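You operate a simulated robot arm through the tools that you are given. There is no shell and no other tool.

You are at the controls of a simulated two-armed robot. One attempt, no reset.

JOB
Hold the small grey crate on the green belt top steady with one hand and put the yellow standing tile in it with the other.

It is judged by the outcome, as a careful person would: the job done as asked, and still so three seconds after it is handed in. It fails if anything else is knocked over, pushed out of place, dropped, spilled or broken.

ROBOT AND FRAMES
Two 6-joint arms with two-finger parallel grippers on one trunk, on a base that moves. Base frame: it is fixed to the floor where the robot stands at the start and does not move with it; the origin is under the middle of the robot, x ahead of it, y to its left, z up; the surface under the hand at the start is at about z = 820. Readings come in mm, degrees, newtons and seconds.
The left shoulder is at the start at [264, 171, 1146], the right one opposite. With the tool pointing down near the work surface each hand reaches from about 480 to 900 mm from the robot's upright axis, wherever it stands, measured 20 degrees to its own side. Payload 1.57 kg a hand.
The tool frame of a hand sits at the grasp point between the pads (the TCP): z along the fingers, y along the line on which they close. The tips reach 30 mm beyond it. Largest opening 80 mm; finger width 17, thickness 12; the body of the gripper, 40 by 82 mm, starts 80 mm behind the TCP.
Orientation is that of the tool frame in the base frame, as [roll, pitch, yaw] about the fixed x, y, z axes, in that order (R = Rz(yaw) Ry(pitch) Rx(roll)). With the fingers straight down and closing along the base's y, the tool's x points along the base's -x, its y along +y and its z along -z.

CONTROLS
- The arms move only by the tool servo_tool. It takes "left_series", "right_series" or both (then of equal length, played together; a hand with none holds still); each is a list of rows, each a list of 7 numbers: the shift along the tool's x, y, z in units of 300 mm (1.0 is 300 mm), then the turn, a rotation vector about the tool's x, y, z in units of 180 degrees (1.0 is 180 degrees), then the finger opening in mm, from 0 to 80. In form: [[tx, ty, tz, rx, ry, rz, claw], ...]. A call has 1 to 20 rows; each row is the pose to reach, as a shift and turn from the pose commanded when the call began, along the tool's axes at that moment. A call with a number of a shift or a turn outside -1 to 1 is refused whole. Rows are played at 5 a second. More than 50 mm and 8.6 degrees between two rows, or a gripper value outside its range, and nothing of the call is played. A pose out of reach is approached as far as the arm can. The call stops where the force on the tool passes 40 N (or 10 N more than at its start, if that is more) or the arm is blocked; 0.2 s more then pass. The fingers move at their own pace (about 153 mm/s each) and stop on an object; they squeeze with about 33 N. The grip force told is the motor's: it shows also when the fingers shut on nothing. Time passes only in rows, and 0.2 s behind the last, so rows that repeat a pose let the fingers close. The reply holds the time, the measured pose of the TCP, the force on the tool along the base axes, the opening and the grip force, in the units named above and with some noise, with the torque about the TCP (base axes, N m) and any sound that the robot's microphone picked up.
- Cameras (640 x 400 px; columns grow to the right, rows downward): "scene" is now at [208.1, 20.9, 1557.3]; the picture's right is [0.54, -0.84, -0.01], its down [-0.68, -0.44, -0.58] and it looks along [0.49, 0.32, -0.81] (base axes); focal length 267 px, centre (320, 200). "left" rides on the left gripper at [72, 7, -122] in its tool frame; the picture's right is [-0.09, 1.00, 0.00], its down [-0.84, -0.08, -0.54] and it looks along [-0.54, -0.05, 0.84] (tool axes); focal length 238 px, centre (320, 200). "right" rides on the right gripper at [72, -7, -122] in its tool frame; the picture's right is [0.09, 1.00, 0.00], its down [-0.84, 0.08, -0.54] and it looks along [-0.54, 0.05, 0.84] (tool axes); focal length 238 px, centre (320, 200). There is no depth. A picture from a camera that has moved, and an enlarged one, comes with that camera's place and axes in the base frame and with its lens. The place of the scene camera against the robot may be out by one fixed shift of up to 25 mm in any direction.
- camera(camera): a new picture of that camera. The clock stands still meanwhile.
- lift_body(by): slides the trunk up (or, below 0, down) by that many mm; the arms and the scene camera ride with it, the base frame stays. It gives what a move gives, with no picture.
- steer(legs): drives the robot by 1 to 6 legs, each [ahead, turn to the left] in mm and degrees, along the robot's own axes; the way and the turn of a leg run together, so that a leg with both is an arc; at most 1500 mm and 180 degrees a leg. The arms and the cameras ride along, it lands a little off, and it stops where it bumps. It gives what a move gives.
- head_to(pan, tilt): turns the head with the scene camera to pan (to the left, within 86 degrees either way) and tilt (down, from -29 to 69), counted from straight ahead of the robot. It gives what a move gives.
- enlarge(camera, box): a new picture of the part [left, top, right, bottom] of that camera's present view, enlarged. The clock stands still meanwhile.
- sign_off(): hands the job in; it is judged then, once.

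Places have to be worked out from the pictures, the camera data and where the tool is seen. Open the grippers and draw the arms clear of the work before you hand the job in, unless the task says otherwise.

The tools are called after "Call:" by a JSON object that holds its "api" and its "payload". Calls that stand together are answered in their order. servo_tool: Moves the arms, as the interface text tells. Its arguments: {"type":"object","properties":{"left_series":{"type":"array","items":{"type":"array","items":{"type":"number"}}},"right_series":{"type":"array","items":{"type":"array","items":{"type":"number"}}}},"required":[]} The other tools are called the same way: lift_body (by) moves the trunk up or down; steer (legs) drives the base; head_to (pan, tilt) turns the head that bears the scene camera; camera (camera) takes a picture; enlarge (camera, box) takes an enlarged picture of a part of a camera's view; sign_off () hands the job in.

At the start:

```text
t: 0.0
left_tool_pos: [364.6, 465.6, 1143.0]
left_tool_rot: [179.4, 0.4, 180.0]
left_ft_force: [0.0, 1.3, 0.6]
left_wrist_torque: [0.03, -0.02, -0.03]
left_grip_width: 80.0
left_grasp_force: 0.1
right_tool_pos: [567.9, 67.2, 1161.3]
right_tool_rot: [179.4, 0.3, 180.0]
right_ft_force: [0.4, -1.0, 1.0]
right_wrist_torque: [0.03, -0.01, -0.01]
right_grip_width: 79.6
right_grasp_force: 0.1
trunk travel left (down, up): [-875.0, 115.0]
robot x, y, heading: [-10.9, -3.1, 0.0]
head pan, tilt (commanded): [32.9, 54.9]
```

scene: 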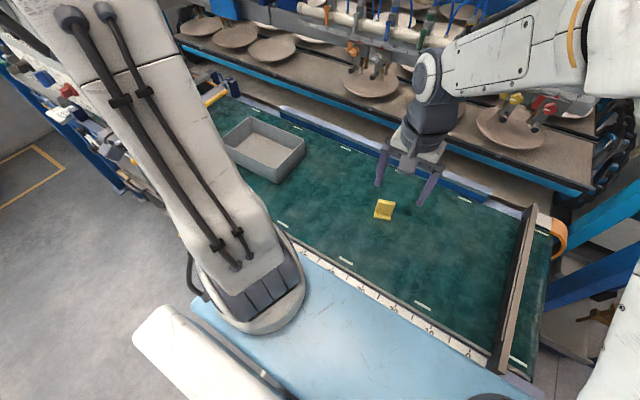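
right: 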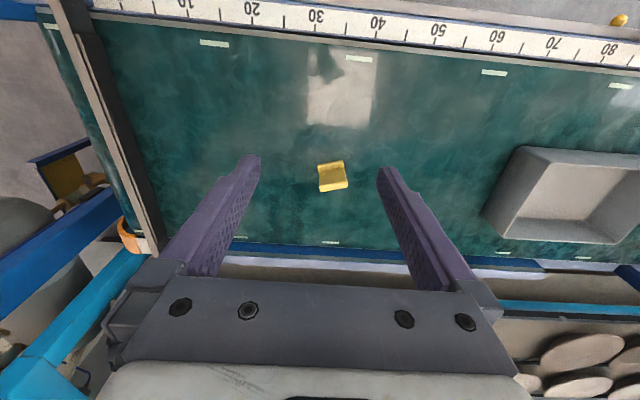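
left: 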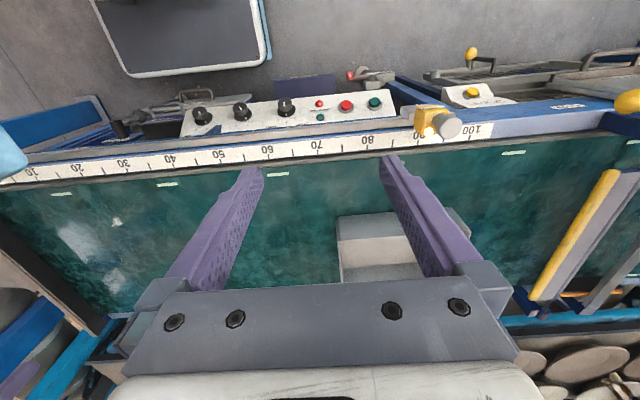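

I'll start with closer views of the yellow tile and the grey crate, to work out where they are and how they stand.

Call:
{"api": "enlarge", "payload": {"camera": "scene", "box": [340, 170, 440, 240]}}

Call:
{"api": "enlarge", "payload": {"camera": "scene", "box": [200, 90, 340, 200]}}

Call:
{"api": "enlarge", "payload": {"camera": "right", "box": [280, 140, 380, 210]}}

Call:
{"api": "enlarge", "payload": {"camera": "right", "box": [460, 120, 640, 260]}}

Call:
{"api": "enlarge", "payload": {"camera": "left", "box": [300, 180, 500, 320]}}

```text
5.71 times, centred on (390, 205) of scene
camera zoom: at [208.1, 20.9, 1557.3], right [0.54, -0.84, -0.01], down [-0.68, -0.44, -0.58], along [0.49, 0.32, -0.81], focal length 1525 px, centre (-80, 171)
```

zoom: 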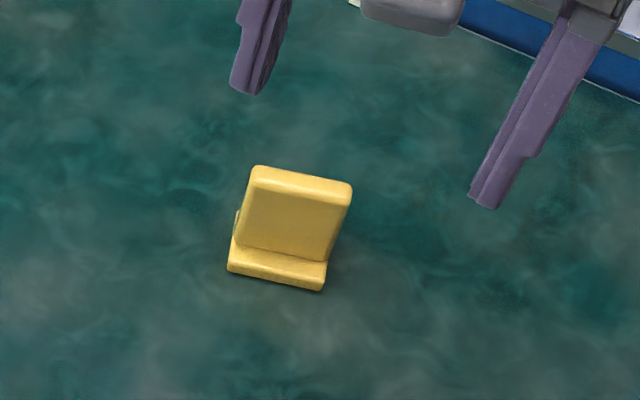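

```text
3.64 times, centred on (270, 145) of scene
camera zoom: at [208.1, 20.9, 1557.3], right [0.54, -0.84, -0.01], down [-0.68, -0.44, -0.58], along [0.49, 0.32, -0.81], focal length 970 px, centre (502, 400)
```

zoom: 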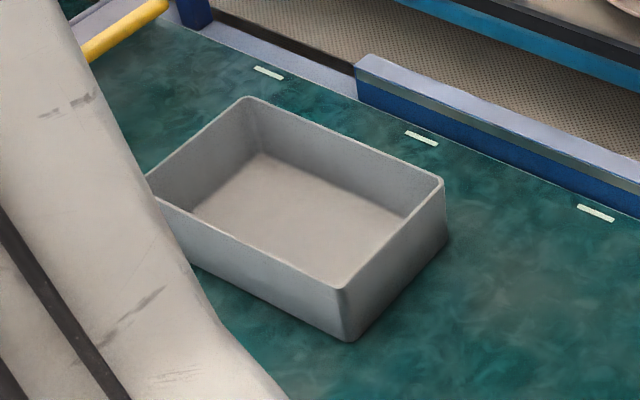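

```text
5.71 times, centred on (330, 175) of right
camera zoom: at [496.6, 60.5, 1284.4], right [-0.09, 1.0, 0.01], down [0.83, 0.07, 0.55], along [0.55, 0.06, -0.84], focal length 1362 px, centre (263, 343)
```

zoom: 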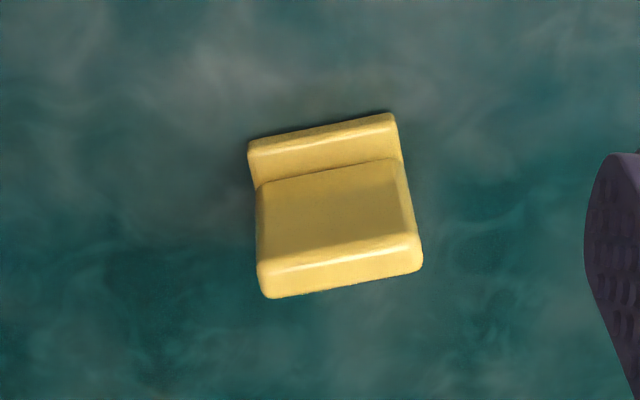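

```text
2.86 times, centred on (550, 190) of right
camera zoom: at [496.6, 60.5, 1284.4], right [-0.09, 1.0, 0.01], down [0.83, 0.07, 0.55], along [0.55, 0.06, -0.84], focal length 681 px, centre (-337, 229)
```

zoom: 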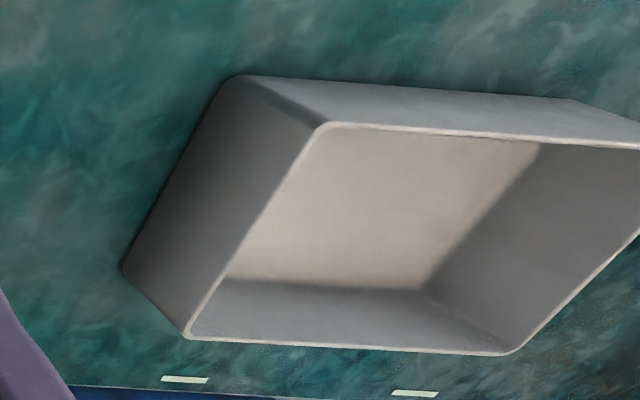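

```text
2.86 times, centred on (400, 250) of left
camera zoom: at [291.7, 470.5, 1265.5], right [0.09, 1.0, 0.01], down [0.83, -0.08, 0.55], along [0.55, -0.04, -0.84], focal length 681 px, centre (91, 57)
```

zoom: 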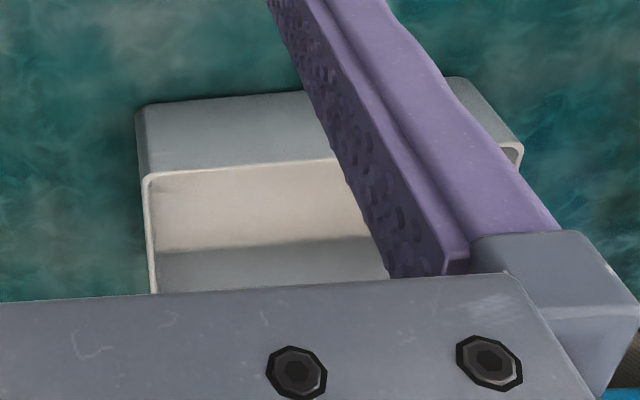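

The right wrist view puts the tile near (710, 107). The crate runs from about x 637 to 808 and y 490 to 753, with its rim near z 900, which is too far for both hands from here. I'll turn the head to see how much room the base has around the conveyor.

Call:
{"api": "head_to", "payload": {"pan": 0, "tilt": 65}}

Call:
{"api": "camera", "payload": {"camera": "scene"}}

Call:
{"api": "head_to", "payload": {"pan": 70, "tilt": 50}}

Call:
{"api": "camera", "payload": {"camera": "scene"}}

Call:
{"api": "head_to", "payload": {"pan": 40, "tilt": 20}}

Call:
{"api": "camera", "payload": {"camera": "scene"}}

```text
t: 1.0
left_tool_pos: [364.9, 467.0, 1142.6]
left_tool_rot: [179.4, 0.4, -179.9]
left_ft_force: [-0.4, 0.3, 0.6]
left_wrist_torque: [-0.01, -0.06, 0.02]
left_grip_width: 79.8
left_grasp_force: 0.1
right_tool_pos: [567.7, 68.1, 1161.9]
right_tool_rot: [179.5, 0.4, -179.9]
right_ft_force: [0.5, 0.4, -0.4]
right_wrist_torque: [0.0, -0.02, 0.01]
right_grip_width: 80.0
right_grasp_force: 0.1
trunk travel left (down, up): [-875.0, 115.0]
robot x, y, heading: [-11.3, -7.9, -0.4]
head pan, tilt (commanded): [0.0, 65.0]
```

```text
taken
camera scene: at [208.8, -19.7, 1545.4], right [0.0, -1.0, -0.01], down [-0.9, 0.01, -0.43], along [0.43, 0.01, -0.9], focal length 267 px, centre (320, 200)
```

scene: 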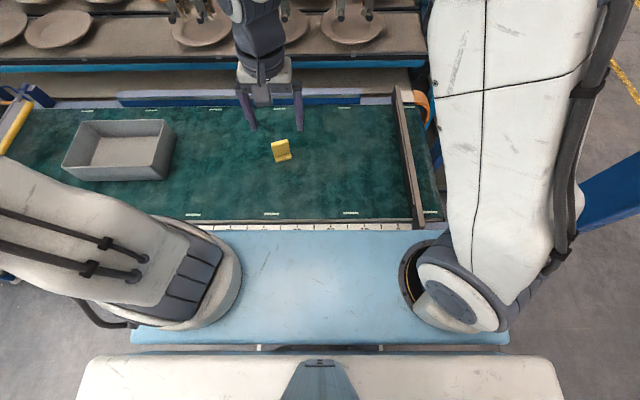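

```text
t: 2.4
left_tool_pos: [364.3, 464.9, 1142.8]
left_tool_rot: [179.5, 0.3, -180.0]
left_ft_force: [0.3, 0.0, 0.8]
left_wrist_torque: [-0.05, 0.0, -0.03]
left_grip_width: 79.7
left_grasp_force: 0.1
right_tool_pos: [567.6, 68.5, 1161.7]
right_tool_rot: [179.5, 0.3, -179.8]
right_ft_force: [-0.3, -0.1, 0.6]
right_wrist_torque: [0.01, 0.01, 0.0]
right_grip_width: 80.0
right_grasp_force: 0.0
trunk travel left (down, up): [-875.0, 115.0]
robot x, y, heading: [-5.6, -5.2, 0.0]
head pan, tilt (commanded): [70.0, 50.0]
```

```text
taken
camera scene: at [174.5, 53.0, 1563.5], right [0.94, -0.34, 0.0], down [-0.26, -0.71, -0.65], along [0.22, 0.61, -0.76], focal length 267 px, centre (320, 200)
```

scene: 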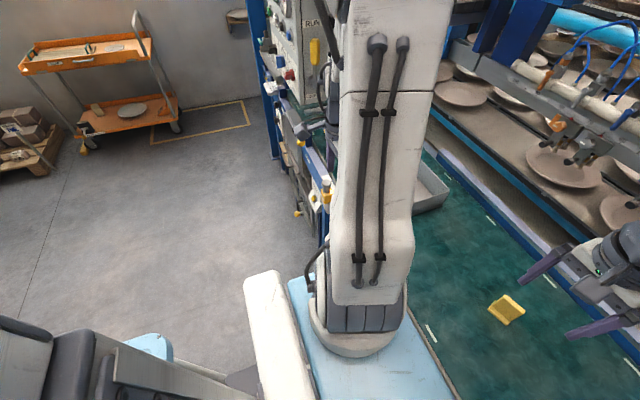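

```text
t: 3.3
left_tool_pos: [366.2, 466.1, 1143.2]
left_tool_rot: [179.4, 0.3, 179.9]
left_ft_force: [0.2, 0.4, -0.3]
left_wrist_torque: [0.03, 0.01, 0.0]
left_grip_width: 80.0
left_grasp_force: 0.0
right_tool_pos: [568.6, 68.3, 1161.7]
right_tool_rot: [179.5, 0.2, -179.9]
right_ft_force: [-0.6, -0.2, 0.2]
right_wrist_torque: [0.02, 0.02, 0.0]
right_grip_width: 80.0
right_grasp_force: 0.1
trunk travel left (down, up): [-875.0, 115.0]
robot x, y, heading: [-8.7, -4.8, 0.2]
head pan, tilt (commanded): [40.0, 20.0]
```

```text
taken
camera scene: at [219.5, 40.0, 1609.3], right [0.64, -0.77, 0.0], down [-0.26, -0.21, -0.94], along [0.72, 0.61, -0.33], focal length 267 px, centre (320, 200)
```

scene: 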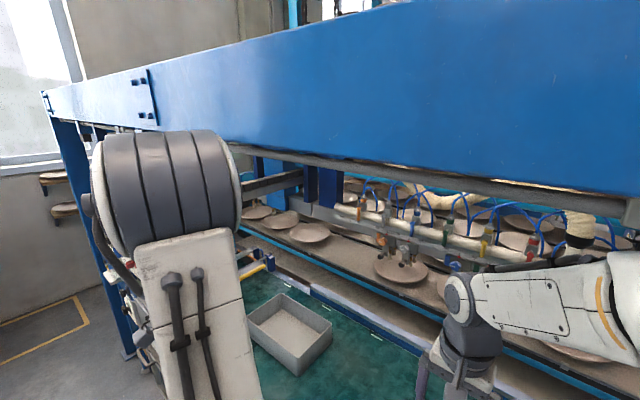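

The light-blue panel is the robot's own trunk plate, and nothing on the belt is moving. I'll lower the right hand partway toward the tile at about (715, 107), for a closer second view of its shape and heading.

Call:
{"api": "servo_tool", "payload": {"right_series": [[-0.04, 0.022, 0.083, 0, 0, 0, 80], [-0.08, 0.043, 0.167, 0, 0, 0, 80], [-0.12, 0.065, 0.25, 0, 0, 0, 80], [-0.16, 0.087, 0.333, 0, 0, 0, 80], [-0.2, 0.108, 0.417, 0, 0, 0, 80], [-0.24, 0.13, 0.5, 0, 0, 0, 80], [-0.24, 0.13, 0.5, 0, 0, 0, 80]]}}

Call:
{"api": "camera", "payload": {"camera": "right"}}

Call:
{"api": "enlarge", "payload": {"camera": "right", "box": [260, 120, 420, 220]}}

```text
t: 4.9
left_tool_pos: [371.1, 475.5, 1174.1]
left_tool_rot: [180.0, 0.0, -180.0]
left_ft_force: [0.6, 0.6, 0.1]
left_wrist_torque: [0.04, 0.04, -0.02]
left_grip_width: 79.9
left_grasp_force: 0.0
right_tool_pos: [645.2, 112.9, 1048.5]
right_tool_rot: [180.0, 0.0, -180.0]
right_ft_force: [0.6, -0.7, -0.3]
right_wrist_torque: [0.04, 0.02, 0.01]
right_grip_width: 80.0
right_grasp_force: 0.1
trunk travel left (down, up): [-875.0, 115.0]
robot x, y, heading: [-10.0, -2.5, 0.1]
head pan, tilt (commanded): [40.0, 20.0]
```

```text
taken
camera right: at [575.8, 107.5, 1170.6], right [-0.09, 1.0, 0.0], down [0.84, 0.08, 0.54], along [0.54, 0.05, -0.84], focal length 238 px, centre (320, 200)
```

right: 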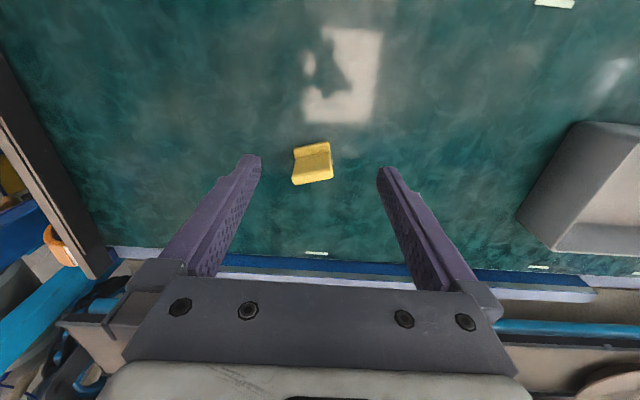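

```text
4.00 times, centred on (340, 170) of right
camera zoom: at [575.8, 107.5, 1170.6], right [-0.09, 1.0, 0.0], down [0.84, 0.08, 0.54], along [0.54, 0.05, -0.84], focal length 953 px, centre (240, 320)
```

zoom: 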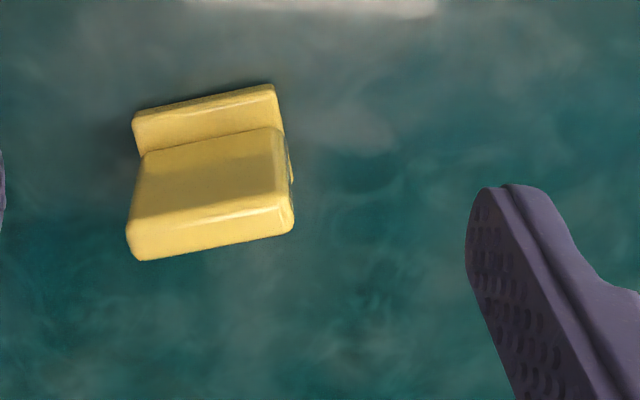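

The tile is an inverted-T piece about 55 mm wide and 61 mm tall, centred near (725, 111). Its thin direction is about 18° off base x. I'll turn the right hand so the fingers close across the plate's thickness, and hover over it.

Call:
{"api": "servo_tool", "payload": {"right_series": [[-0.0267, -0.0007, 0.01, 0, 0, 0.0398, 80], [-0.0533, -0.0013, 0.02, 0, 0, 0.0797, 80], [-0.08, -0.002, 0.03, 0, 0, 0.1195, 80], [-0.1067, -0.0027, 0.04, 0, 0, 0.1593, 80], [-0.1333, -0.0033, 0.05, 0, 0, 0.1991, 80], [-0.16, -0.004, 0.06, 0, 0, 0.239, 80], [-0.1867, -0.0047, 0.08, 0, 0, 0.2788, 80], [-0.2133, -0.0053, 0.1, 0, 0, 0.3186, 80], [-0.24, -0.006, 0.13, 0, 0, 0.3585, 80], [-0.2667, -0.0067, 0.16, 0, 0, 0.3983, 80], [-0.2667, -0.0067, 0.16, 0, 0, 0.3983, 80]]}}

Call:
{"api": "camera", "payload": {"camera": "right"}}

```text
t: 7.3
left_tool_pos: [371.4, 476.1, 1173.2]
left_tool_rot: [-179.9, 0.1, 179.9]
left_ft_force: [-0.2, 0.5, -0.3]
left_wrist_torque: [0.01, 0.01, 0.03]
left_grip_width: 80.2
left_grasp_force: 0.1
right_tool_pos: [727.7, 116.6, 996.3]
right_tool_rot: [-180.0, 0.1, 108.3]
right_ft_force: [-0.1, 0.1, 0.2]
right_wrist_torque: [0.01, -0.01, -0.05]
right_grip_width: 79.9
right_grasp_force: 0.2
trunk travel left (down, up): [-875.0, 115.0]
robot x, y, heading: [-3.7, -8.0, -0.2]
head pan, tilt (commanded): [40.0, 20.0]
```

```text
taken
camera right: at [700.2, 183.6, 1118.8], right [0.92, 0.4, 0.0], down [0.34, -0.77, 0.54], along [0.22, -0.5, -0.84], focal length 238 px, centre (320, 200)
```

right: 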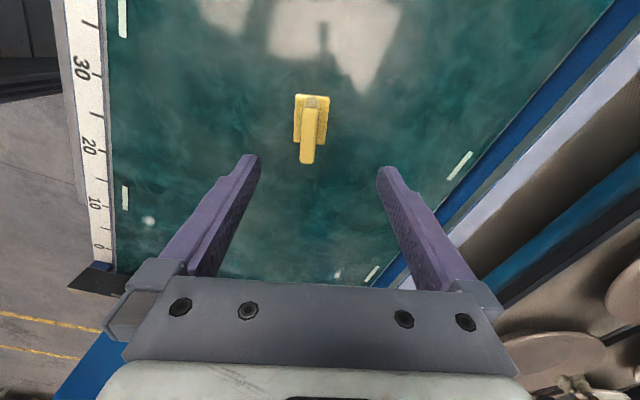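

The tile now shows in profile between the fingers. I'll enlarge it to refine its centre and heading.

Call:
{"api": "enlarge", "payload": {"camera": "right", "box": [260, 80, 360, 180]}}

```text
4.00 times, centred on (310, 130) of right
camera zoom: at [700.2, 183.6, 1118.8], right [0.92, 0.4, 0.0], down [0.34, -0.77, 0.54], along [0.22, -0.5, -0.84], focal length 953 px, centre (360, 480)
```

zoom: 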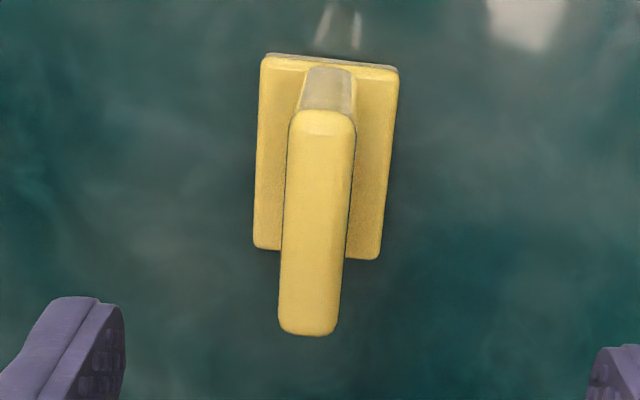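

In the tool frame the plate is already square to the fingers. Its centre sits about 5.5 mm along −x and 11.6 mm along −y from the TCP. I'll shift by that and descend to just above the tile top, then check again.

Call:
{"api": "servo_tool", "payload": {"right_series": [[-0.0092, -0.0193, 0.03, 0, 0, 0, 80], [-0.0183, -0.0387, 0.08, 0, 0, 0, 80], [-0.0183, -0.0387, 0.15, 0, 0, 0, 80], [-0.0183, -0.0387, 0.2, 0, 0, 0, 80], [-0.0183, -0.0387, 0.2, 0, 0, 0, 80]]}}

Call:
{"api": "camera", "payload": {"camera": "right"}}

Call:
{"api": "enlarge", "payload": {"camera": "right", "box": [240, 60, 400, 180]}}

```text
t: 8.5
left_tool_pos: [370.8, 475.9, 1174.4]
left_tool_rot: [-179.9, 0.0, 179.9]
left_ft_force: [0.5, -0.4, 0.6]
left_wrist_torque: [0.02, -0.02, 0.0]
left_grip_width: 79.7
left_grasp_force: 0.1
right_tool_pos: [717.2, 107.4, 938.0]
right_tool_rot: [180.0, 0.1, 108.4]
right_ft_force: [-0.3, -0.9, -0.2]
right_wrist_torque: [0.01, -0.01, -0.01]
right_grip_width: 79.9
right_grasp_force: 0.0
trunk travel left (down, up): [-875.0, 115.0]
robot x, y, heading: [-5.9, -4.6, 0.1]
head pan, tilt (commanded): [40.0, 20.0]
```

```text
taken
camera right: at [690.1, 173.6, 1059.8], right [0.92, 0.4, 0.0], down [0.34, -0.77, 0.54], along [0.22, -0.5, -0.84], focal length 238 px, centre (320, 200)
```

right: 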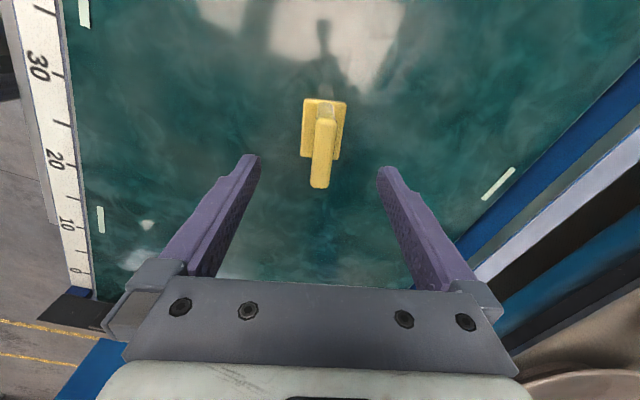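

```text
3.33 times, centred on (320, 120) of right
camera zoom: at [690.1, 173.6, 1059.8], right [0.92, 0.4, 0.0], down [0.34, -0.77, 0.54], along [0.22, -0.5, -0.84], focal length 794 px, centre (320, 467)
```

zoom: 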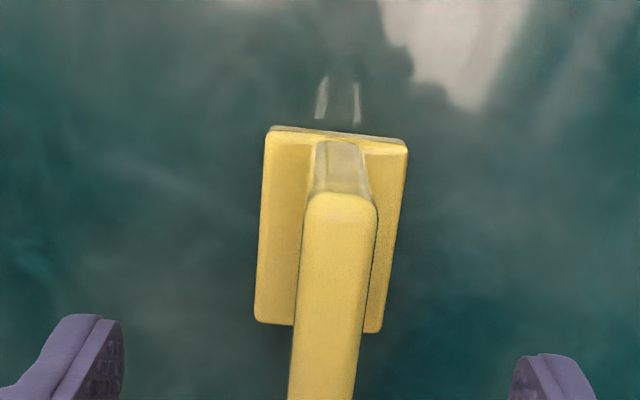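

The plate is now within about 2 mm of centre. Comparing the two heights puts the tile top near z 890. I'll trim the offset and lower to TCP z ≈ 872, so the tips stay above the foot, and stop there before closing.

Call:
{"api": "servo_tool", "payload": {"right_series": [[0.005, 0.004, 0.05, 0, 0, 0, 80], [0.0067, 0.004, 0.11, 0, 0, 0, 80], [0.0067, 0.004, 0.17, 0, 0, 0, 80], [0.0067, 0.004, 0.22, 0, 0, 0, 80], [0.0067, 0.004, 0.22, 0, 0, 0, 80]]}}

Call:
{"api": "camera", "payload": {"camera": "right"}}

```text
t: 9.7
left_tool_pos: [371.1, 476.0, 1173.6]
left_tool_rot: [180.0, 0.0, -179.9]
left_ft_force: [0.1, -0.1, -0.2]
left_wrist_torque: [0.0, 0.03, 0.01]
left_grip_width: 79.9
left_grasp_force: 0.1
right_tool_pos: [719.2, 109.5, 871.9]
right_tool_rot: [180.0, 0.0, 108.4]
right_ft_force: [0.2, 0.0, -0.2]
right_wrist_torque: [0.0, -0.06, 0.02]
right_grip_width: 80.0
right_grasp_force: 0.0
trunk travel left (down, up): [-875.0, 115.0]
robot x, y, heading: [-9.4, -8.9, -0.0]
head pan, tilt (commanded): [40.0, 20.0]
```

```text
taken
camera right: at [691.3, 176.0, 994.5], right [0.92, 0.4, 0.0], down [0.34, -0.77, 0.54], along [0.22, -0.5, -0.84], focal length 238 px, centre (320, 200)
```

right: 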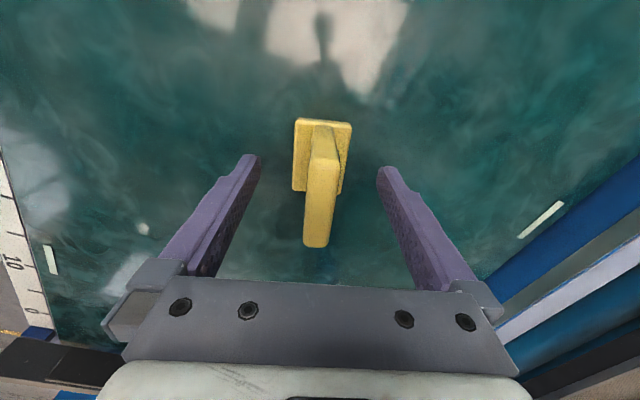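

The plate stands midway between the fingers with no contact force. I'll close on it in place.

Call:
{"api": "servo_tool", "payload": {"right_series": [[0, 0, 0, 0, 0, 0, 40], [0, 0, 0, 0, 0, 0, 20], [0, 0, 0, 0, 0, 0, 8], [0, 0, 0, 0, 0, 0, 0], [0, 0, 0, 0, 0, 0, 0]]}}

Call:
{"api": "camera", "payload": {"camera": "right"}}

```text
t: 10.9
left_tool_pos: [371.4, 477.2, 1173.2]
left_tool_rot: [180.0, 0.0, 180.0]
left_ft_force: [0.0, 0.4, -0.3]
left_wrist_torque: [-0.01, -0.01, 0.0]
left_grip_width: 80.1
left_grasp_force: 0.1
right_tool_pos: [719.0, 108.1, 872.5]
right_tool_rot: [180.0, 0.0, 108.4]
right_ft_force: [-0.5, -0.5, 0.0]
right_wrist_torque: [0.01, -0.02, -0.04]
right_grip_width: 15.7
right_grasp_force: 31.4
trunk travel left (down, up): [-875.0, 115.0]
robot x, y, heading: [-5.8, -5.0, -0.1]
head pan, tilt (commanded): [40.0, 20.0]
```

```text
taken
camera right: at [691.2, 175.9, 994.5], right [0.92, 0.4, 0.0], down [0.34, -0.77, 0.54], along [0.22, -0.5, -0.84], focal length 238 px, centre (320, 200)
```

right: 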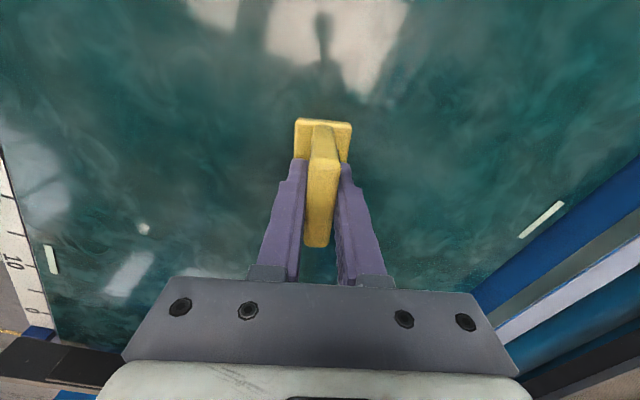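

The grip is firm at 15.7 mm and 31 N. I'll lift straight up and then draw back toward the robot, clear of everything on the belt.

Call:
{"api": "servo_tool", "payload": {"right_series": [[0, 0, -0.05, 0, 0, 0, 0], [0, 0, -0.12, 0, 0, 0, 0], [0, 0, -0.24, 0, 0, 0, 0], [0, 0, -0.36, 0, 0, 0, 0], [0, 0, -0.48, 0, 0, 0, 0], [0, 0, -0.6, 0, 0, 0, 0], [0.01, -0.1, -0.7, 0, 0, 0, 0], [0.02, -0.2, -0.8, 0, 0, 0, 0], [0.03, -0.3, -0.88, 0, 0, 0, 0], [0.03, -0.4, -0.93, 0, 0, 0, 0], [0.03, -0.5, -0.95, 0, 0, 0, 0], [0.03, -0.5, -0.95, 0, 0, 0, 0]]}}

Call:
{"api": "camera", "payload": {"camera": "right"}}

Call:
{"api": "camera", "payload": {"camera": "left"}}

```text
t: 13.7
left_tool_pos: [374.7, 471.7, 1169.4]
left_tool_rot: [179.8, -0.4, 180.0]
left_ft_force: [0.6, 0.5, -0.9]
left_wrist_torque: [0.02, 0.06, 0.0]
left_grip_width: 80.0
left_grasp_force: 0.0
right_tool_pos: [565.5, 53.8, 1102.3]
right_tool_rot: [-172.9, 2.5, 108.3]
right_ft_force: [1.0, 0.4, 0.2]
right_wrist_torque: [0.0, 0.06, -0.01]
right_grip_width: 15.7
right_grasp_force: 30.9
trunk travel left (down, up): [-875.0, 115.0]
robot x, y, heading: [-8.3, -3.6, -0.3]
head pan, tilt (commanded): [40.0, 20.0]
stopped in row 12 (right hand): the arm was blocked; the commanded pose is now the measured one
```

```text
taken
camera right: at [550.3, 130.8, 1220.4], right [0.91, 0.39, -0.12], down [0.39, -0.73, 0.56], along [0.13, -0.56, -0.82], focal length 238 px, centre (320, 200)
```

right: 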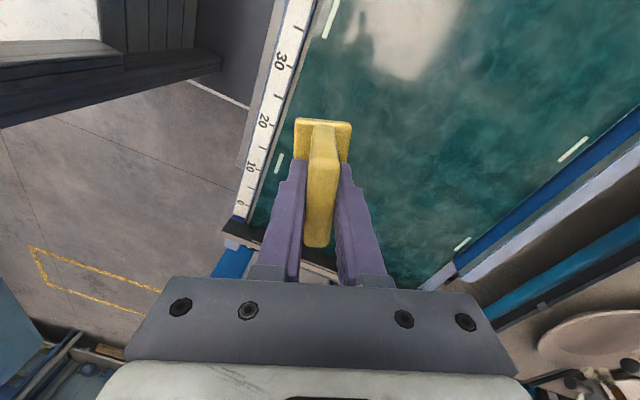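

```text
taken
camera left: at [304.9, 478.3, 1293.1], right [0.09, 1.0, 0.0], down [0.84, -0.08, 0.54], along [0.54, -0.05, -0.84], focal length 238 px, centre (320, 200)
```

left: 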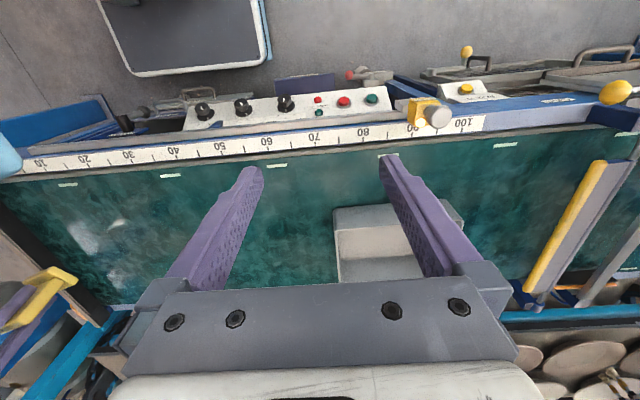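

The right arm was blocked while drawing back and tilted a few degrees, but it still holds the tile. I'll look at the arm with the head camera to see what it met.

Call:
{"api": "head_to", "payload": {"pan": -10, "tilt": 35}}

Call:
{"api": "camera", "payload": {"camera": "scene"}}

Call:
{"api": "head_to", "payload": {"pan": 0, "tilt": 68}}

Call:
{"api": "camera", "payload": {"camera": "scene"}}

```text
t: 14.9
left_tool_pos: [377.5, 471.1, 1170.4]
left_tool_rot: [179.7, -0.3, -180.0]
left_ft_force: [-0.5, -0.4, 1.0]
left_wrist_torque: [0.04, 0.01, 0.0]
left_grip_width: 80.2
left_grasp_force: 0.0
right_tool_pos: [563.6, 52.4, 1100.2]
right_tool_rot: [-172.9, 2.6, 108.5]
right_ft_force: [0.0, 0.1, -0.6]
right_wrist_torque: [0.02, 0.01, 0.0]
right_grip_width: 15.3
right_grasp_force: 31.5
trunk travel left (down, up): [-875.0, 115.0]
robot x, y, heading: [-11.2, -7.5, 0.1]
head pan, tilt (commanded): [-10.0, 35.0]
```

```text
taken
camera scene: at [250.4, -27.6, 1616.1], right [-0.17, -0.98, 0.0], down [-0.57, 0.1, -0.82], along [0.8, -0.14, -0.58], focal length 267 px, centre (320, 200)
```

scene: 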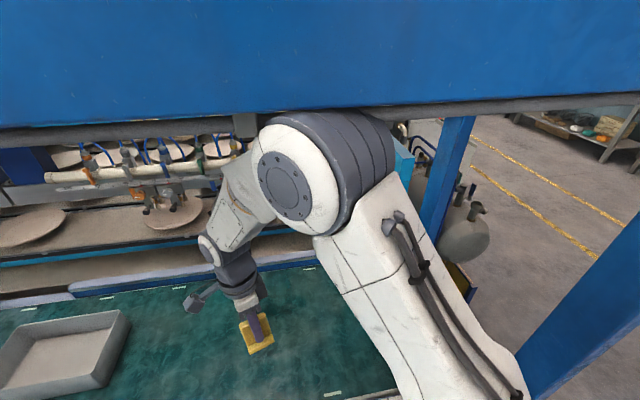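

```text
t: 15.9
left_tool_pos: [376.9, 472.0, 1170.5]
left_tool_rot: [179.8, -0.3, -179.9]
left_ft_force: [0.6, 1.0, 0.1]
left_wrist_torque: [-0.02, 0.01, 0.01]
left_grip_width: 80.2
left_grasp_force: 0.1
right_tool_pos: [564.8, 53.8, 1100.9]
right_tool_rot: [-172.8, 2.5, 108.5]
right_ft_force: [0.4, -0.4, -0.6]
right_wrist_torque: [0.0, 0.03, 0.01]
right_grip_width: 15.2
right_grasp_force: 31.3
trunk travel left (down, up): [-875.0, 115.0]
robot x, y, heading: [-9.8, -7.0, -0.4]
head pan, tilt (commanded): [0.0, 68.0]
```

```text
taken
camera scene: at [220.6, -12.4, 1573.6], right [0.0, -1.0, 0.0], down [-0.93, 0.0, -0.37], along [0.37, 0.0, -0.93], focal length 267 px, centre (320, 200)
```

scene: 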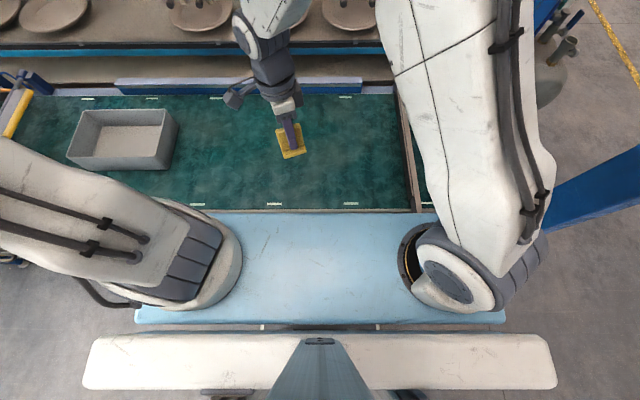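

The elbow looks to be just under the big overhead blue beam, which is probably what blocked it. I'll lower the trunk 150 mm. The tile stays about 75 mm above the belt and both elbows come well clear of the beam.

Call:
{"api": "lift_body", "payload": {"by": -60}}

Call:
{"api": "lift_body", "payload": {"by": -80}}

Call:
{"api": "camera", "payload": {"camera": "right"}}

Call:
{"api": "camera", "payload": {"camera": "left"}}

Call:
{"api": "head_to", "payload": {"pan": -10, "tilt": 25}}

Call:
{"api": "camera", "payload": {"camera": "scene"}}

```text
t: 16.9
left_tool_pos: [370.5, 476.1, 1116.4]
left_tool_rot: [-180.0, -0.1, -179.9]
left_ft_force: [0.5, 0.9, 0.7]
left_wrist_torque: [0.02, -0.05, -0.06]
left_grip_width: 79.8
left_grasp_force: 0.0
right_tool_pos: [562.4, 60.3, 1054.8]
right_tool_rot: [-174.1, 2.4, 108.4]
right_ft_force: [-0.4, 0.8, -1.7]
right_wrist_torque: [0.02, -0.06, 0.02]
right_grip_width: 15.7
right_grasp_force: 31.0
trunk travel left (down, up): [-815.0, 175.0]
robot x, y, heading: [-7.4, -6.0, -0.1]
head pan, tilt (commanded): [0.0, 68.0]
```

```text
t: 18.1
left_tool_pos: [371.1, 477.4, 1034.9]
left_tool_rot: [-180.0, 0.0, -180.0]
left_ft_force: [-0.1, -0.3, -0.4]
left_wrist_torque: [-0.02, -0.04, 0.04]
left_grip_width: 80.2
left_grasp_force: 0.2
right_tool_pos: [561.6, 61.5, 975.5]
right_tool_rot: [-174.1, 2.4, 108.4]
right_ft_force: [0.7, 1.3, -1.0]
right_wrist_torque: [0.02, 0.0, 0.02]
right_grip_width: 15.5
right_grasp_force: 31.3
trunk travel left (down, up): [-735.0, 255.0]
robot x, y, heading: [-10.7, -6.6, 0.1]
head pan, tilt (commanded): [0.0, 68.0]
```

```text
taken
camera right: at [544.8, 136.2, 1093.9], right [0.91, 0.4, -0.11], down [0.38, -0.73, 0.57], along [0.15, -0.56, -0.82], focal length 238 px, centre (320, 200)
```

right: 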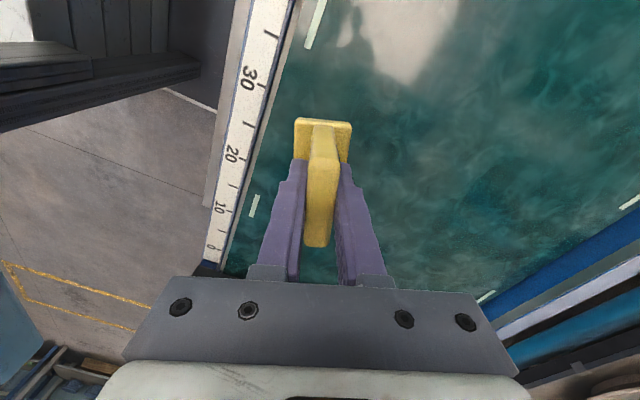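

```text
taken
camera left: at [299.0, 482.8, 1156.4], right [0.09, 1.0, 0.0], down [0.84, -0.08, 0.54], along [0.54, -0.05, -0.84], focal length 238 px, centre (320, 200)
```

left: 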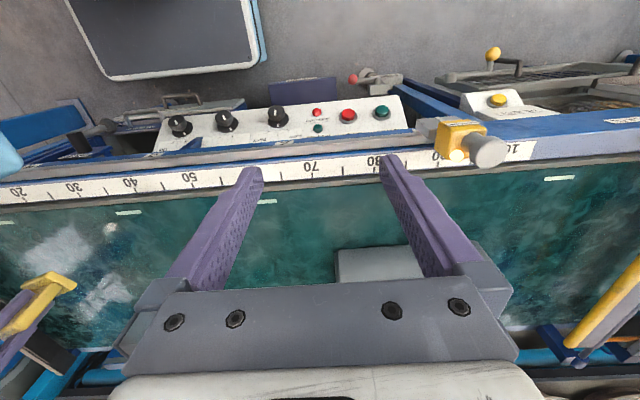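

```text
t: 19.2
left_tool_pos: [371.0, 475.5, 1034.1]
left_tool_rot: [-180.0, 0.1, -180.0]
left_ft_force: [0.3, 0.8, 0.3]
left_wrist_torque: [0.0, 0.01, 0.01]
left_grip_width: 80.0
left_grasp_force: 0.1
right_tool_pos: [562.0, 60.3, 974.1]
right_tool_rot: [-174.2, 2.4, 108.4]
right_ft_force: [0.5, 1.6, -1.5]
right_wrist_torque: [0.01, -0.01, -0.03]
right_grip_width: 15.4
right_grasp_force: 31.4
trunk travel left (down, up): [-735.0, 255.0]
robot x, y, heading: [-8.6, -3.4, -0.0]
head pan, tilt (commanded): [-10.0, 25.0]
```

```text
taken
camera scene: at [247.8, -22.1, 1497.2], right [-0.17, -0.98, 0.0], down [-0.42, 0.07, -0.91], along [0.89, -0.16, -0.42], focal length 267 px, centre (320, 200)
```

scene: 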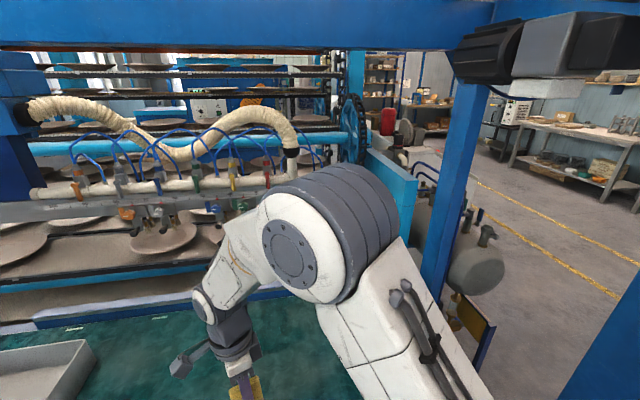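

Lowering freed the contact, and the beam's bottom edge works out near x 628, z 1530, well above the elbows now. I'll level the right hand again and turn the left hand so its camera looks along the conveyor front and at the robot's base.

Call:
{"api": "servo_tool", "payload": {"left_series": [[0, 0, 0, 0, 0, 0.0455, 80], [0, 0, 0, 0, 0, 0.0909, 80], [0, 0, 0, 0, 0, 0.1364, 80], [0, 0, 0, 0, 0, 0.1818, 80], [0, 0, 0, 0, 0, 0.2273, 80], [0, 0, 0, 0, 0, 0.2727, 80], [0, 0, 0, 0, 0, 0.3182, 80], [0, 0, 0, 0, 0, 0.3636, 80], [0, 0, 0, 0, 0, 0.4091, 80], [0, 0, 0, 0, 0, 0.4545, 80], [0, 0, 0, 0, 0, 0.5, 80], [0, 0, 0, 0, 0, 0.5, 80]], "right_series": [[0, 0, 0, -0.008, 0.003, 0, 0], [0, 0, 0, -0.016, 0.0065, 0, 0], [0, 0, 0, -0.024, 0.01, 0, 0], [0, 0, 0, -0.0328, 0.0133, 0, 0], [0, 0, 0, -0.0328, 0.0133, 0, 0], [0, 0, 0, -0.0328, 0.0133, 0, 0], [0, 0, 0, -0.0328, 0.0133, 0, 0], [0, 0, 0, -0.0328, 0.0133, 0, 0], [0, 0, 0, -0.0328, 0.0133, 0, 0], [0, 0, 0, -0.0328, 0.0133, 0, 0], [0, 0, 0, -0.0328, 0.0133, 0, 0], [0, 0, 0, -0.0328, 0.0133, 0, 0]]}}

Call:
{"api": "camera", "payload": {"camera": "left"}}

Call:
{"api": "camera", "payload": {"camera": "right"}}

```text
t: 21.8
left_tool_pos: [370.8, 477.9, 1033.7]
left_tool_rot: [-180.0, 0.0, 90.0]
left_ft_force: [0.1, -0.1, -0.4]
left_wrist_torque: [-0.01, 0.0, 0.01]
left_grip_width: 79.9
left_grasp_force: 0.1
right_tool_pos: [562.7, 60.0, 974.5]
right_tool_rot: [-180.0, 0.2, 108.3]
right_ft_force: [-0.9, 0.4, -0.8]
right_wrist_torque: [0.0, -0.02, 0.03]
right_grip_width: 15.2
right_grasp_force: 31.2
trunk travel left (down, up): [-735.0, 255.0]
robot x, y, heading: [-7.0, -8.8, -0.0]
head pan, tilt (commanded): [-10.0, 25.0]
```

```text
taken
camera left: at [377.8, 549.1, 1156.8], right [1.0, -0.09, 0.0], down [-0.08, -0.84, 0.54], along [-0.05, -0.54, -0.84], focal length 238 px, centre (320, 200)
```

left: 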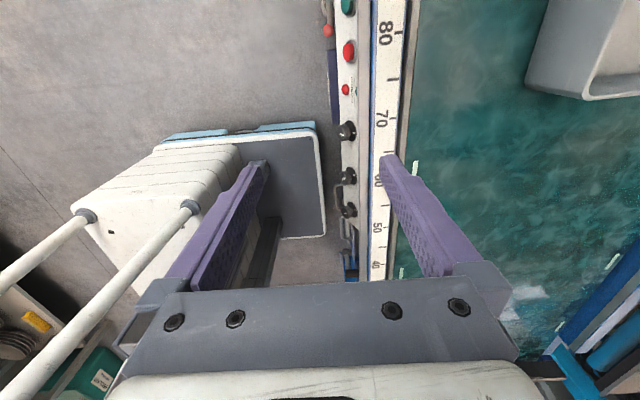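

```text
taken
camera right: at [534.3, 127.0, 1096.7], right [0.92, 0.4, 0.0], down [0.34, -0.77, 0.54], along [0.22, -0.5, -0.84], focal length 238 px, centre (320, 200)
```

right: 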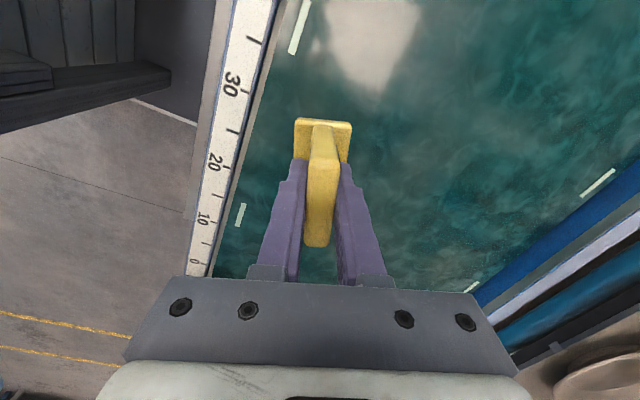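

The left view shows the robot's own base deck, with its front at about x 355 and its left side at about y 350. That is only some 45 mm from the conveyor's control box, so turning in place would clip it and I'd have to back off first. I'll look to the sides and rear before planning the drive.

Call:
{"api": "head_to", "payload": {"pan": 86, "tilt": 35}}

Call:
{"api": "camera", "payload": {"camera": "scene"}}

Call:
{"api": "head_to", "payload": {"pan": -86, "tilt": 35}}

Call:
{"api": "camera", "payload": {"camera": "scene"}}

Call:
{"api": "servo_tool", "payload": {"left_series": [[0, 0, 0, 0, 0, 0.0455, 80], [0, 0, 0, 0, 0, 0.0909, 80], [0, 0, 0, 0, 0, 0.1364, 80], [0, 0, 0, 0, 0, 0.1818, 80], [0, 0, 0, 0, 0, 0.2273, 80], [0, 0, 0, 0, 0, 0.2727, 80], [0, 0, 0, 0, 0, 0.3182, 80], [0, 0, 0, 0, 0, 0.3636, 80], [0, 0, 0, 0, 0, 0.4091, 80], [0, 0, 0, 0, 0, 0.4545, 80], [0, 0, 0, 0, 0, 0.5, 80], [0, 0, 0, 0, 0, 0.5, 80]]}}

Call:
{"api": "camera", "payload": {"camera": "left"}}

```text
t: 23.5
left_tool_pos: [371.4, 478.5, 1034.9]
left_tool_rot: [180.0, 0.0, 90.0]
left_ft_force: [-0.6, 0.2, -0.8]
left_wrist_torque: [-0.02, -0.03, 0.0]
left_grip_width: 80.1
left_grasp_force: 0.1
right_tool_pos: [562.3, 60.0, 972.8]
right_tool_rot: [-179.9, 0.0, 108.2]
right_ft_force: [-0.7, 1.1, -0.4]
right_wrist_torque: [-0.01, 0.02, 0.0]
right_grip_width: 15.5
right_grasp_force: 31.2
trunk travel left (down, up): [-735.0, 255.0]
robot x, y, heading: [-10.3, -6.9, 0.0]
head pan, tilt (commanded): [85.9, 35.0]
```

```text
taken
camera scene: at [163.5, 81.8, 1481.5], right [1.0, -0.07, 0.0], down [-0.04, -0.57, -0.82], along [0.06, 0.82, -0.57], focal length 267 px, centre (320, 200)
```

scene: 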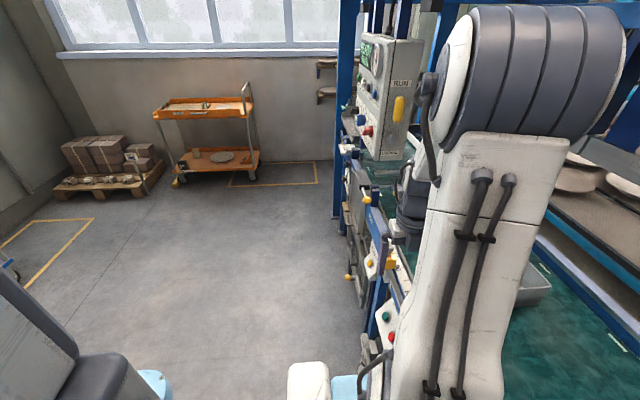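

```text
t: 26.1
left_tool_pos: [370.7, 477.0, 1034.9]
left_tool_rot: [-180.0, -0.1, 90.0]
left_ft_force: [-1.3, -0.1, 0.5]
left_wrist_torque: [0.0, 0.02, 0.03]
left_grip_width: 79.9
left_grasp_force: 0.1
right_tool_pos: [562.8, 59.4, 973.5]
right_tool_rot: [-179.9, 0.1, 108.4]
right_ft_force: [-1.0, -0.3, -0.9]
right_wrist_torque: [-0.02, -0.03, 0.0]
right_grip_width: 15.4
right_grasp_force: 31.4
trunk travel left (down, up): [-735.0, 255.0]
robot x, y, heading: [-8.8, -2.6, -0.2]
head pan, tilt (commanded): [-85.9, 35.0]
```

```text
taken
camera scene: at [163.3, -93.9, 1481.5], right [-1.0, -0.07, 0.0], down [-0.04, 0.57, -0.82], along [0.06, -0.82, -0.57], focal length 267 px, centre (320, 200)
```

scene: 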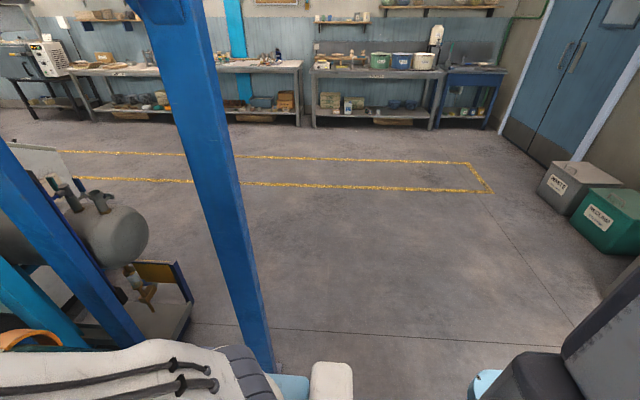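

```text
t: 28.7
left_tool_pos: [356.9, 412.0, 877.8]
left_tool_rot: [-179.7, 0.0, 0.0]
left_ft_force: [-0.4, 0.2, 0.3]
left_wrist_torque: [0.03, -0.02, 0.01]
left_grip_width: 80.1
left_grasp_force: 0.2
left hand out of reach, approached as far as the arm can: row 2, 3, 4, 5, 6, 7, 8, 9, 10, 11, 12
right_tool_pos: [562.7, 60.0, 974.3]
right_tool_rot: [179.9, 0.1, 108.3]
right_ft_force: [0.9, 0.1, -1.8]
right_wrist_torque: [0.0, -0.02, -0.01]
right_grip_width: 15.1
right_grasp_force: 31.4
trunk travel left (down, up): [-735.0, 255.0]
robot x, y, heading: [-8.5, -3.3, -0.1]
head pan, tilt (commanded): [-85.9, 35.0]
```

```text
taken
camera left: at [428.1, 404.0, 1001.3], right [-0.09, -1.0, -0.01], down [-0.84, 0.08, 0.54], along [-0.54, 0.05, -0.84], focal length 238 px, centre (320, 200)
```

left: 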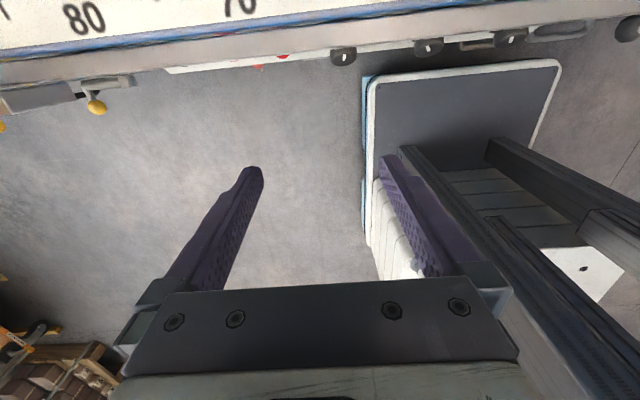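

The floor at both sides is clear and the left hand has folded close to the trunk without touching anything. I'll bring the left wrist back to its 90° pose and raise the right hand 60 mm, ready for driving.

Call:
{"api": "servo_tool", "payload": {"left_series": [[0, 0, 0, 0, 0, -0.0455, 80], [0, 0, 0, 0, 0, -0.0909, 80], [0, 0, 0, 0, 0, -0.1364, 80], [0, 0, 0, 0, 0, -0.1818, 80], [0, 0, 0, 0, 0, -0.2273, 80], [0, 0, 0, 0, 0, -0.2727, 80], [0, 0, 0, 0, 0, -0.3182, 80], [0, 0, 0, 0, 0, -0.3636, 80], [0, 0, 0, 0, 0, -0.4091, 80], [0, 0, 0, 0, 0, -0.4545, 80], [0, 0, 0, 0, 0, -0.5, 80], [0, 0, 0, 0, 0, -0.5, 80]], "right_series": [[0, 0, -0.02, 0, 0, 0, 0], [0, 0, -0.04, 0, 0, 0, 0], [0, 0, -0.06, 0, 0, 0, 0], [0, 0, -0.08, 0, 0, 0, 0], [0, 0, -0.1, 0, 0, 0, 0], [0, 0, -0.12, 0, 0, 0, 0], [0, 0, -0.14, 0, 0, 0, 0], [0, 0, -0.16, 0, 0, 0, 0], [0, 0, -0.18, 0, 0, 0, 0], [0, 0, -0.2, 0, 0, 0, 0], [0, 0, -0.2, 0, 0, 0, 0], [0, 0, -0.2, 0, 0, 0, 0]]}}

Call:
{"api": "camera", "payload": {"camera": "left"}}

Call:
{"api": "head_to", "payload": {"pan": 30, "tilt": 30}}

Call:
{"api": "camera", "payload": {"camera": "scene"}}

```text
t: 29.8
left_tool_pos: [356.5, 414.1, 875.8]
left_tool_rot: [-180.0, -0.2, 33.8]
left_ft_force: [-0.5, -0.6, -0.3]
left_wrist_torque: [0.0, -0.03, 0.0]
left_grip_width: 80.0
left_grasp_force: 0.1
right_tool_pos: [563.3, 60.2, 998.6]
right_tool_rot: [-179.9, 0.1, 108.3]
right_ft_force: [-0.3, 0.1, -0.7]
right_wrist_torque: [0.03, 0.01, -0.03]
right_grip_width: 15.4
right_grasp_force: 30.9
trunk travel left (down, up): [-735.0, 255.0]
robot x, y, heading: [-7.9, -7.2, -0.2]
head pan, tilt (commanded): [-85.9, 35.0]
stopped in row 5 (left hand): the arm was blocked; the commanded pose is now the measured one
```

```text
taken
camera left: at [420.3, 448.8, 997.1], right [0.48, -0.88, 0.0], down [-0.74, -0.4, 0.54], along [-0.47, -0.26, -0.84], focal length 238 px, centre (320, 200)
```

left: 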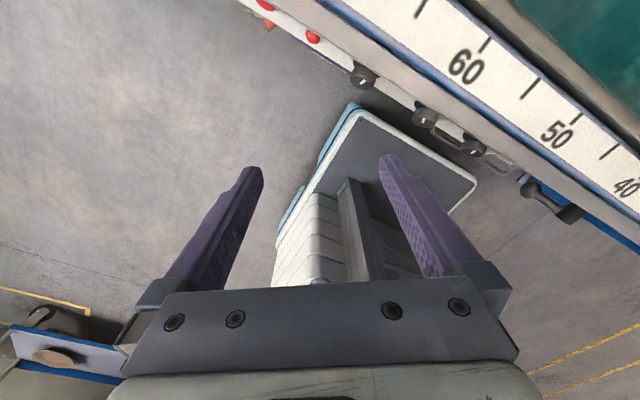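

```text
t: 31.7
left_tool_pos: [356.5, 413.7, 875.1]
left_tool_rot: [179.9, -0.1, 33.8]
left_ft_force: [0.2, 0.7, 0.3]
left_wrist_torque: [0.0, 0.02, -0.01]
left_grip_width: 80.3
left_grasp_force: 0.0
right_tool_pos: [563.2, 59.9, 999.1]
right_tool_rot: [-180.0, 0.1, 108.2]
right_ft_force: [0.0, -0.1, -1.8]
right_wrist_torque: [-0.01, 0.01, -0.03]
right_grip_width: 15.5
right_grasp_force: 31.1
trunk travel left (down, up): [-735.0, 255.0]
robot x, y, heading: [-5.0, -5.1, -0.1]
head pan, tilt (commanded): [30.0, 30.0]
```

```text
taken
camera scene: at [235.5, 39.1, 1489.3], right [0.5, -0.87, 0.0], down [-0.43, -0.25, -0.87], along [0.75, 0.43, -0.5], focal length 267 px, centre (320, 200)
```

scene: 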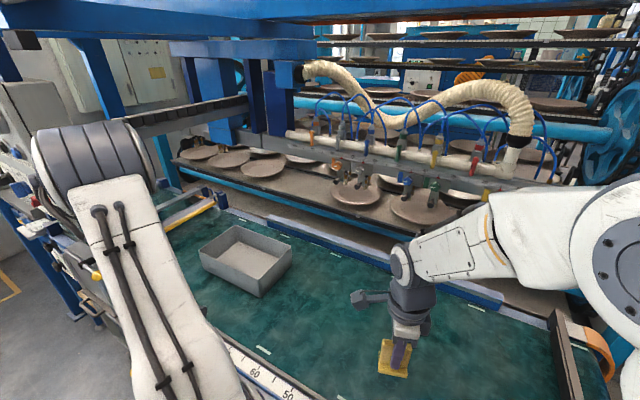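

The left wrist stopped partway, most likely on its own folded pose, with no outside force on it. I'll bring it out along a straight path to its earlier good pose at (371, 477, 1034), yaw 90.

Call:
{"api": "servo_tool", "payload": {"left_series": [[0.013, -0.012, -0.044, 0, 0, -0.026, 80], [0.026, -0.025, -0.088, 0, 0, -0.052, 80], [0.04, -0.037, -0.133, 0, 0, -0.078, 80], [0.053, -0.05, -0.177, 0, 0, -0.104, 80], [0.066, -0.062, -0.221, 0, 0, -0.13, 80], [0.079, -0.075, -0.265, 0, 0, -0.156, 80], [0.092, -0.087, -0.309, 0, 0, -0.182, 80], [0.105, -0.099, -0.353, 0, 0, -0.208, 80], [0.119, -0.112, -0.398, 0, 0, -0.234, 80], [0.132, -0.124, -0.442, 0, 0, -0.26, 80], [0.145, -0.137, -0.486, 0, 0, -0.286, 80], [0.158, -0.149, -0.53, 0, 0, -0.312, 80], [0.158, -0.149, -0.53, 0, 0, -0.312, 80]]}}

Call:
{"api": "camera", "payload": {"camera": "left"}}

```text
t: 34.5
left_tool_pos: [363.0, 457.6, 981.3]
left_tool_rot: [172.8, -0.7, 90.0]
left_ft_force: [-1.3, -0.3, -0.7]
left_wrist_torque: [-0.01, 0.03, -0.03]
left_grip_width: 80.2
left_grasp_force: 0.0
left hand out of reach, approached as far as the arm can: row 1, 2, 3, 4, 5, 6, 7, 8, 9, 10, 11, 12, 13
right_tool_pos: [562.8, 60.1, 999.2]
right_tool_rot: [-180.0, 0.1, 108.3]
right_ft_force: [0.0, 0.9, -1.0]
right_wrist_torque: [0.0, -0.01, -0.01]
right_grip_width: 15.3
right_grasp_force: 31.0
trunk travel left (down, up): [-735.0, 255.0]
robot x, y, heading: [-10.4, -6.8, 0.2]
head pan, tilt (commanded): [30.0, 30.0]
```

```text
taken
camera left: at [353.9, 527.7, 1104.3], right [0.99, -0.09, 0.12], down [-0.14, -0.84, 0.52], along [0.06, -0.53, -0.85], focal length 238 px, centre (320, 200)
```

left: 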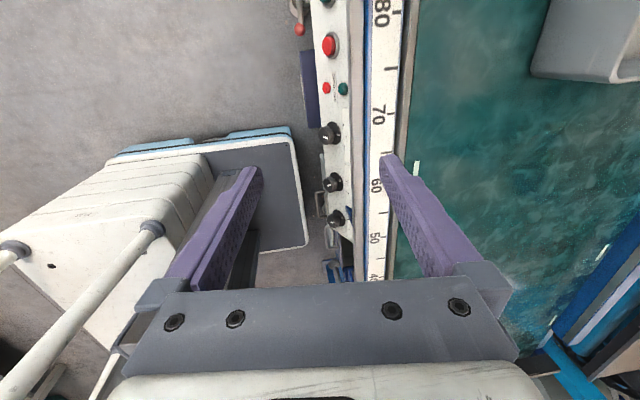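

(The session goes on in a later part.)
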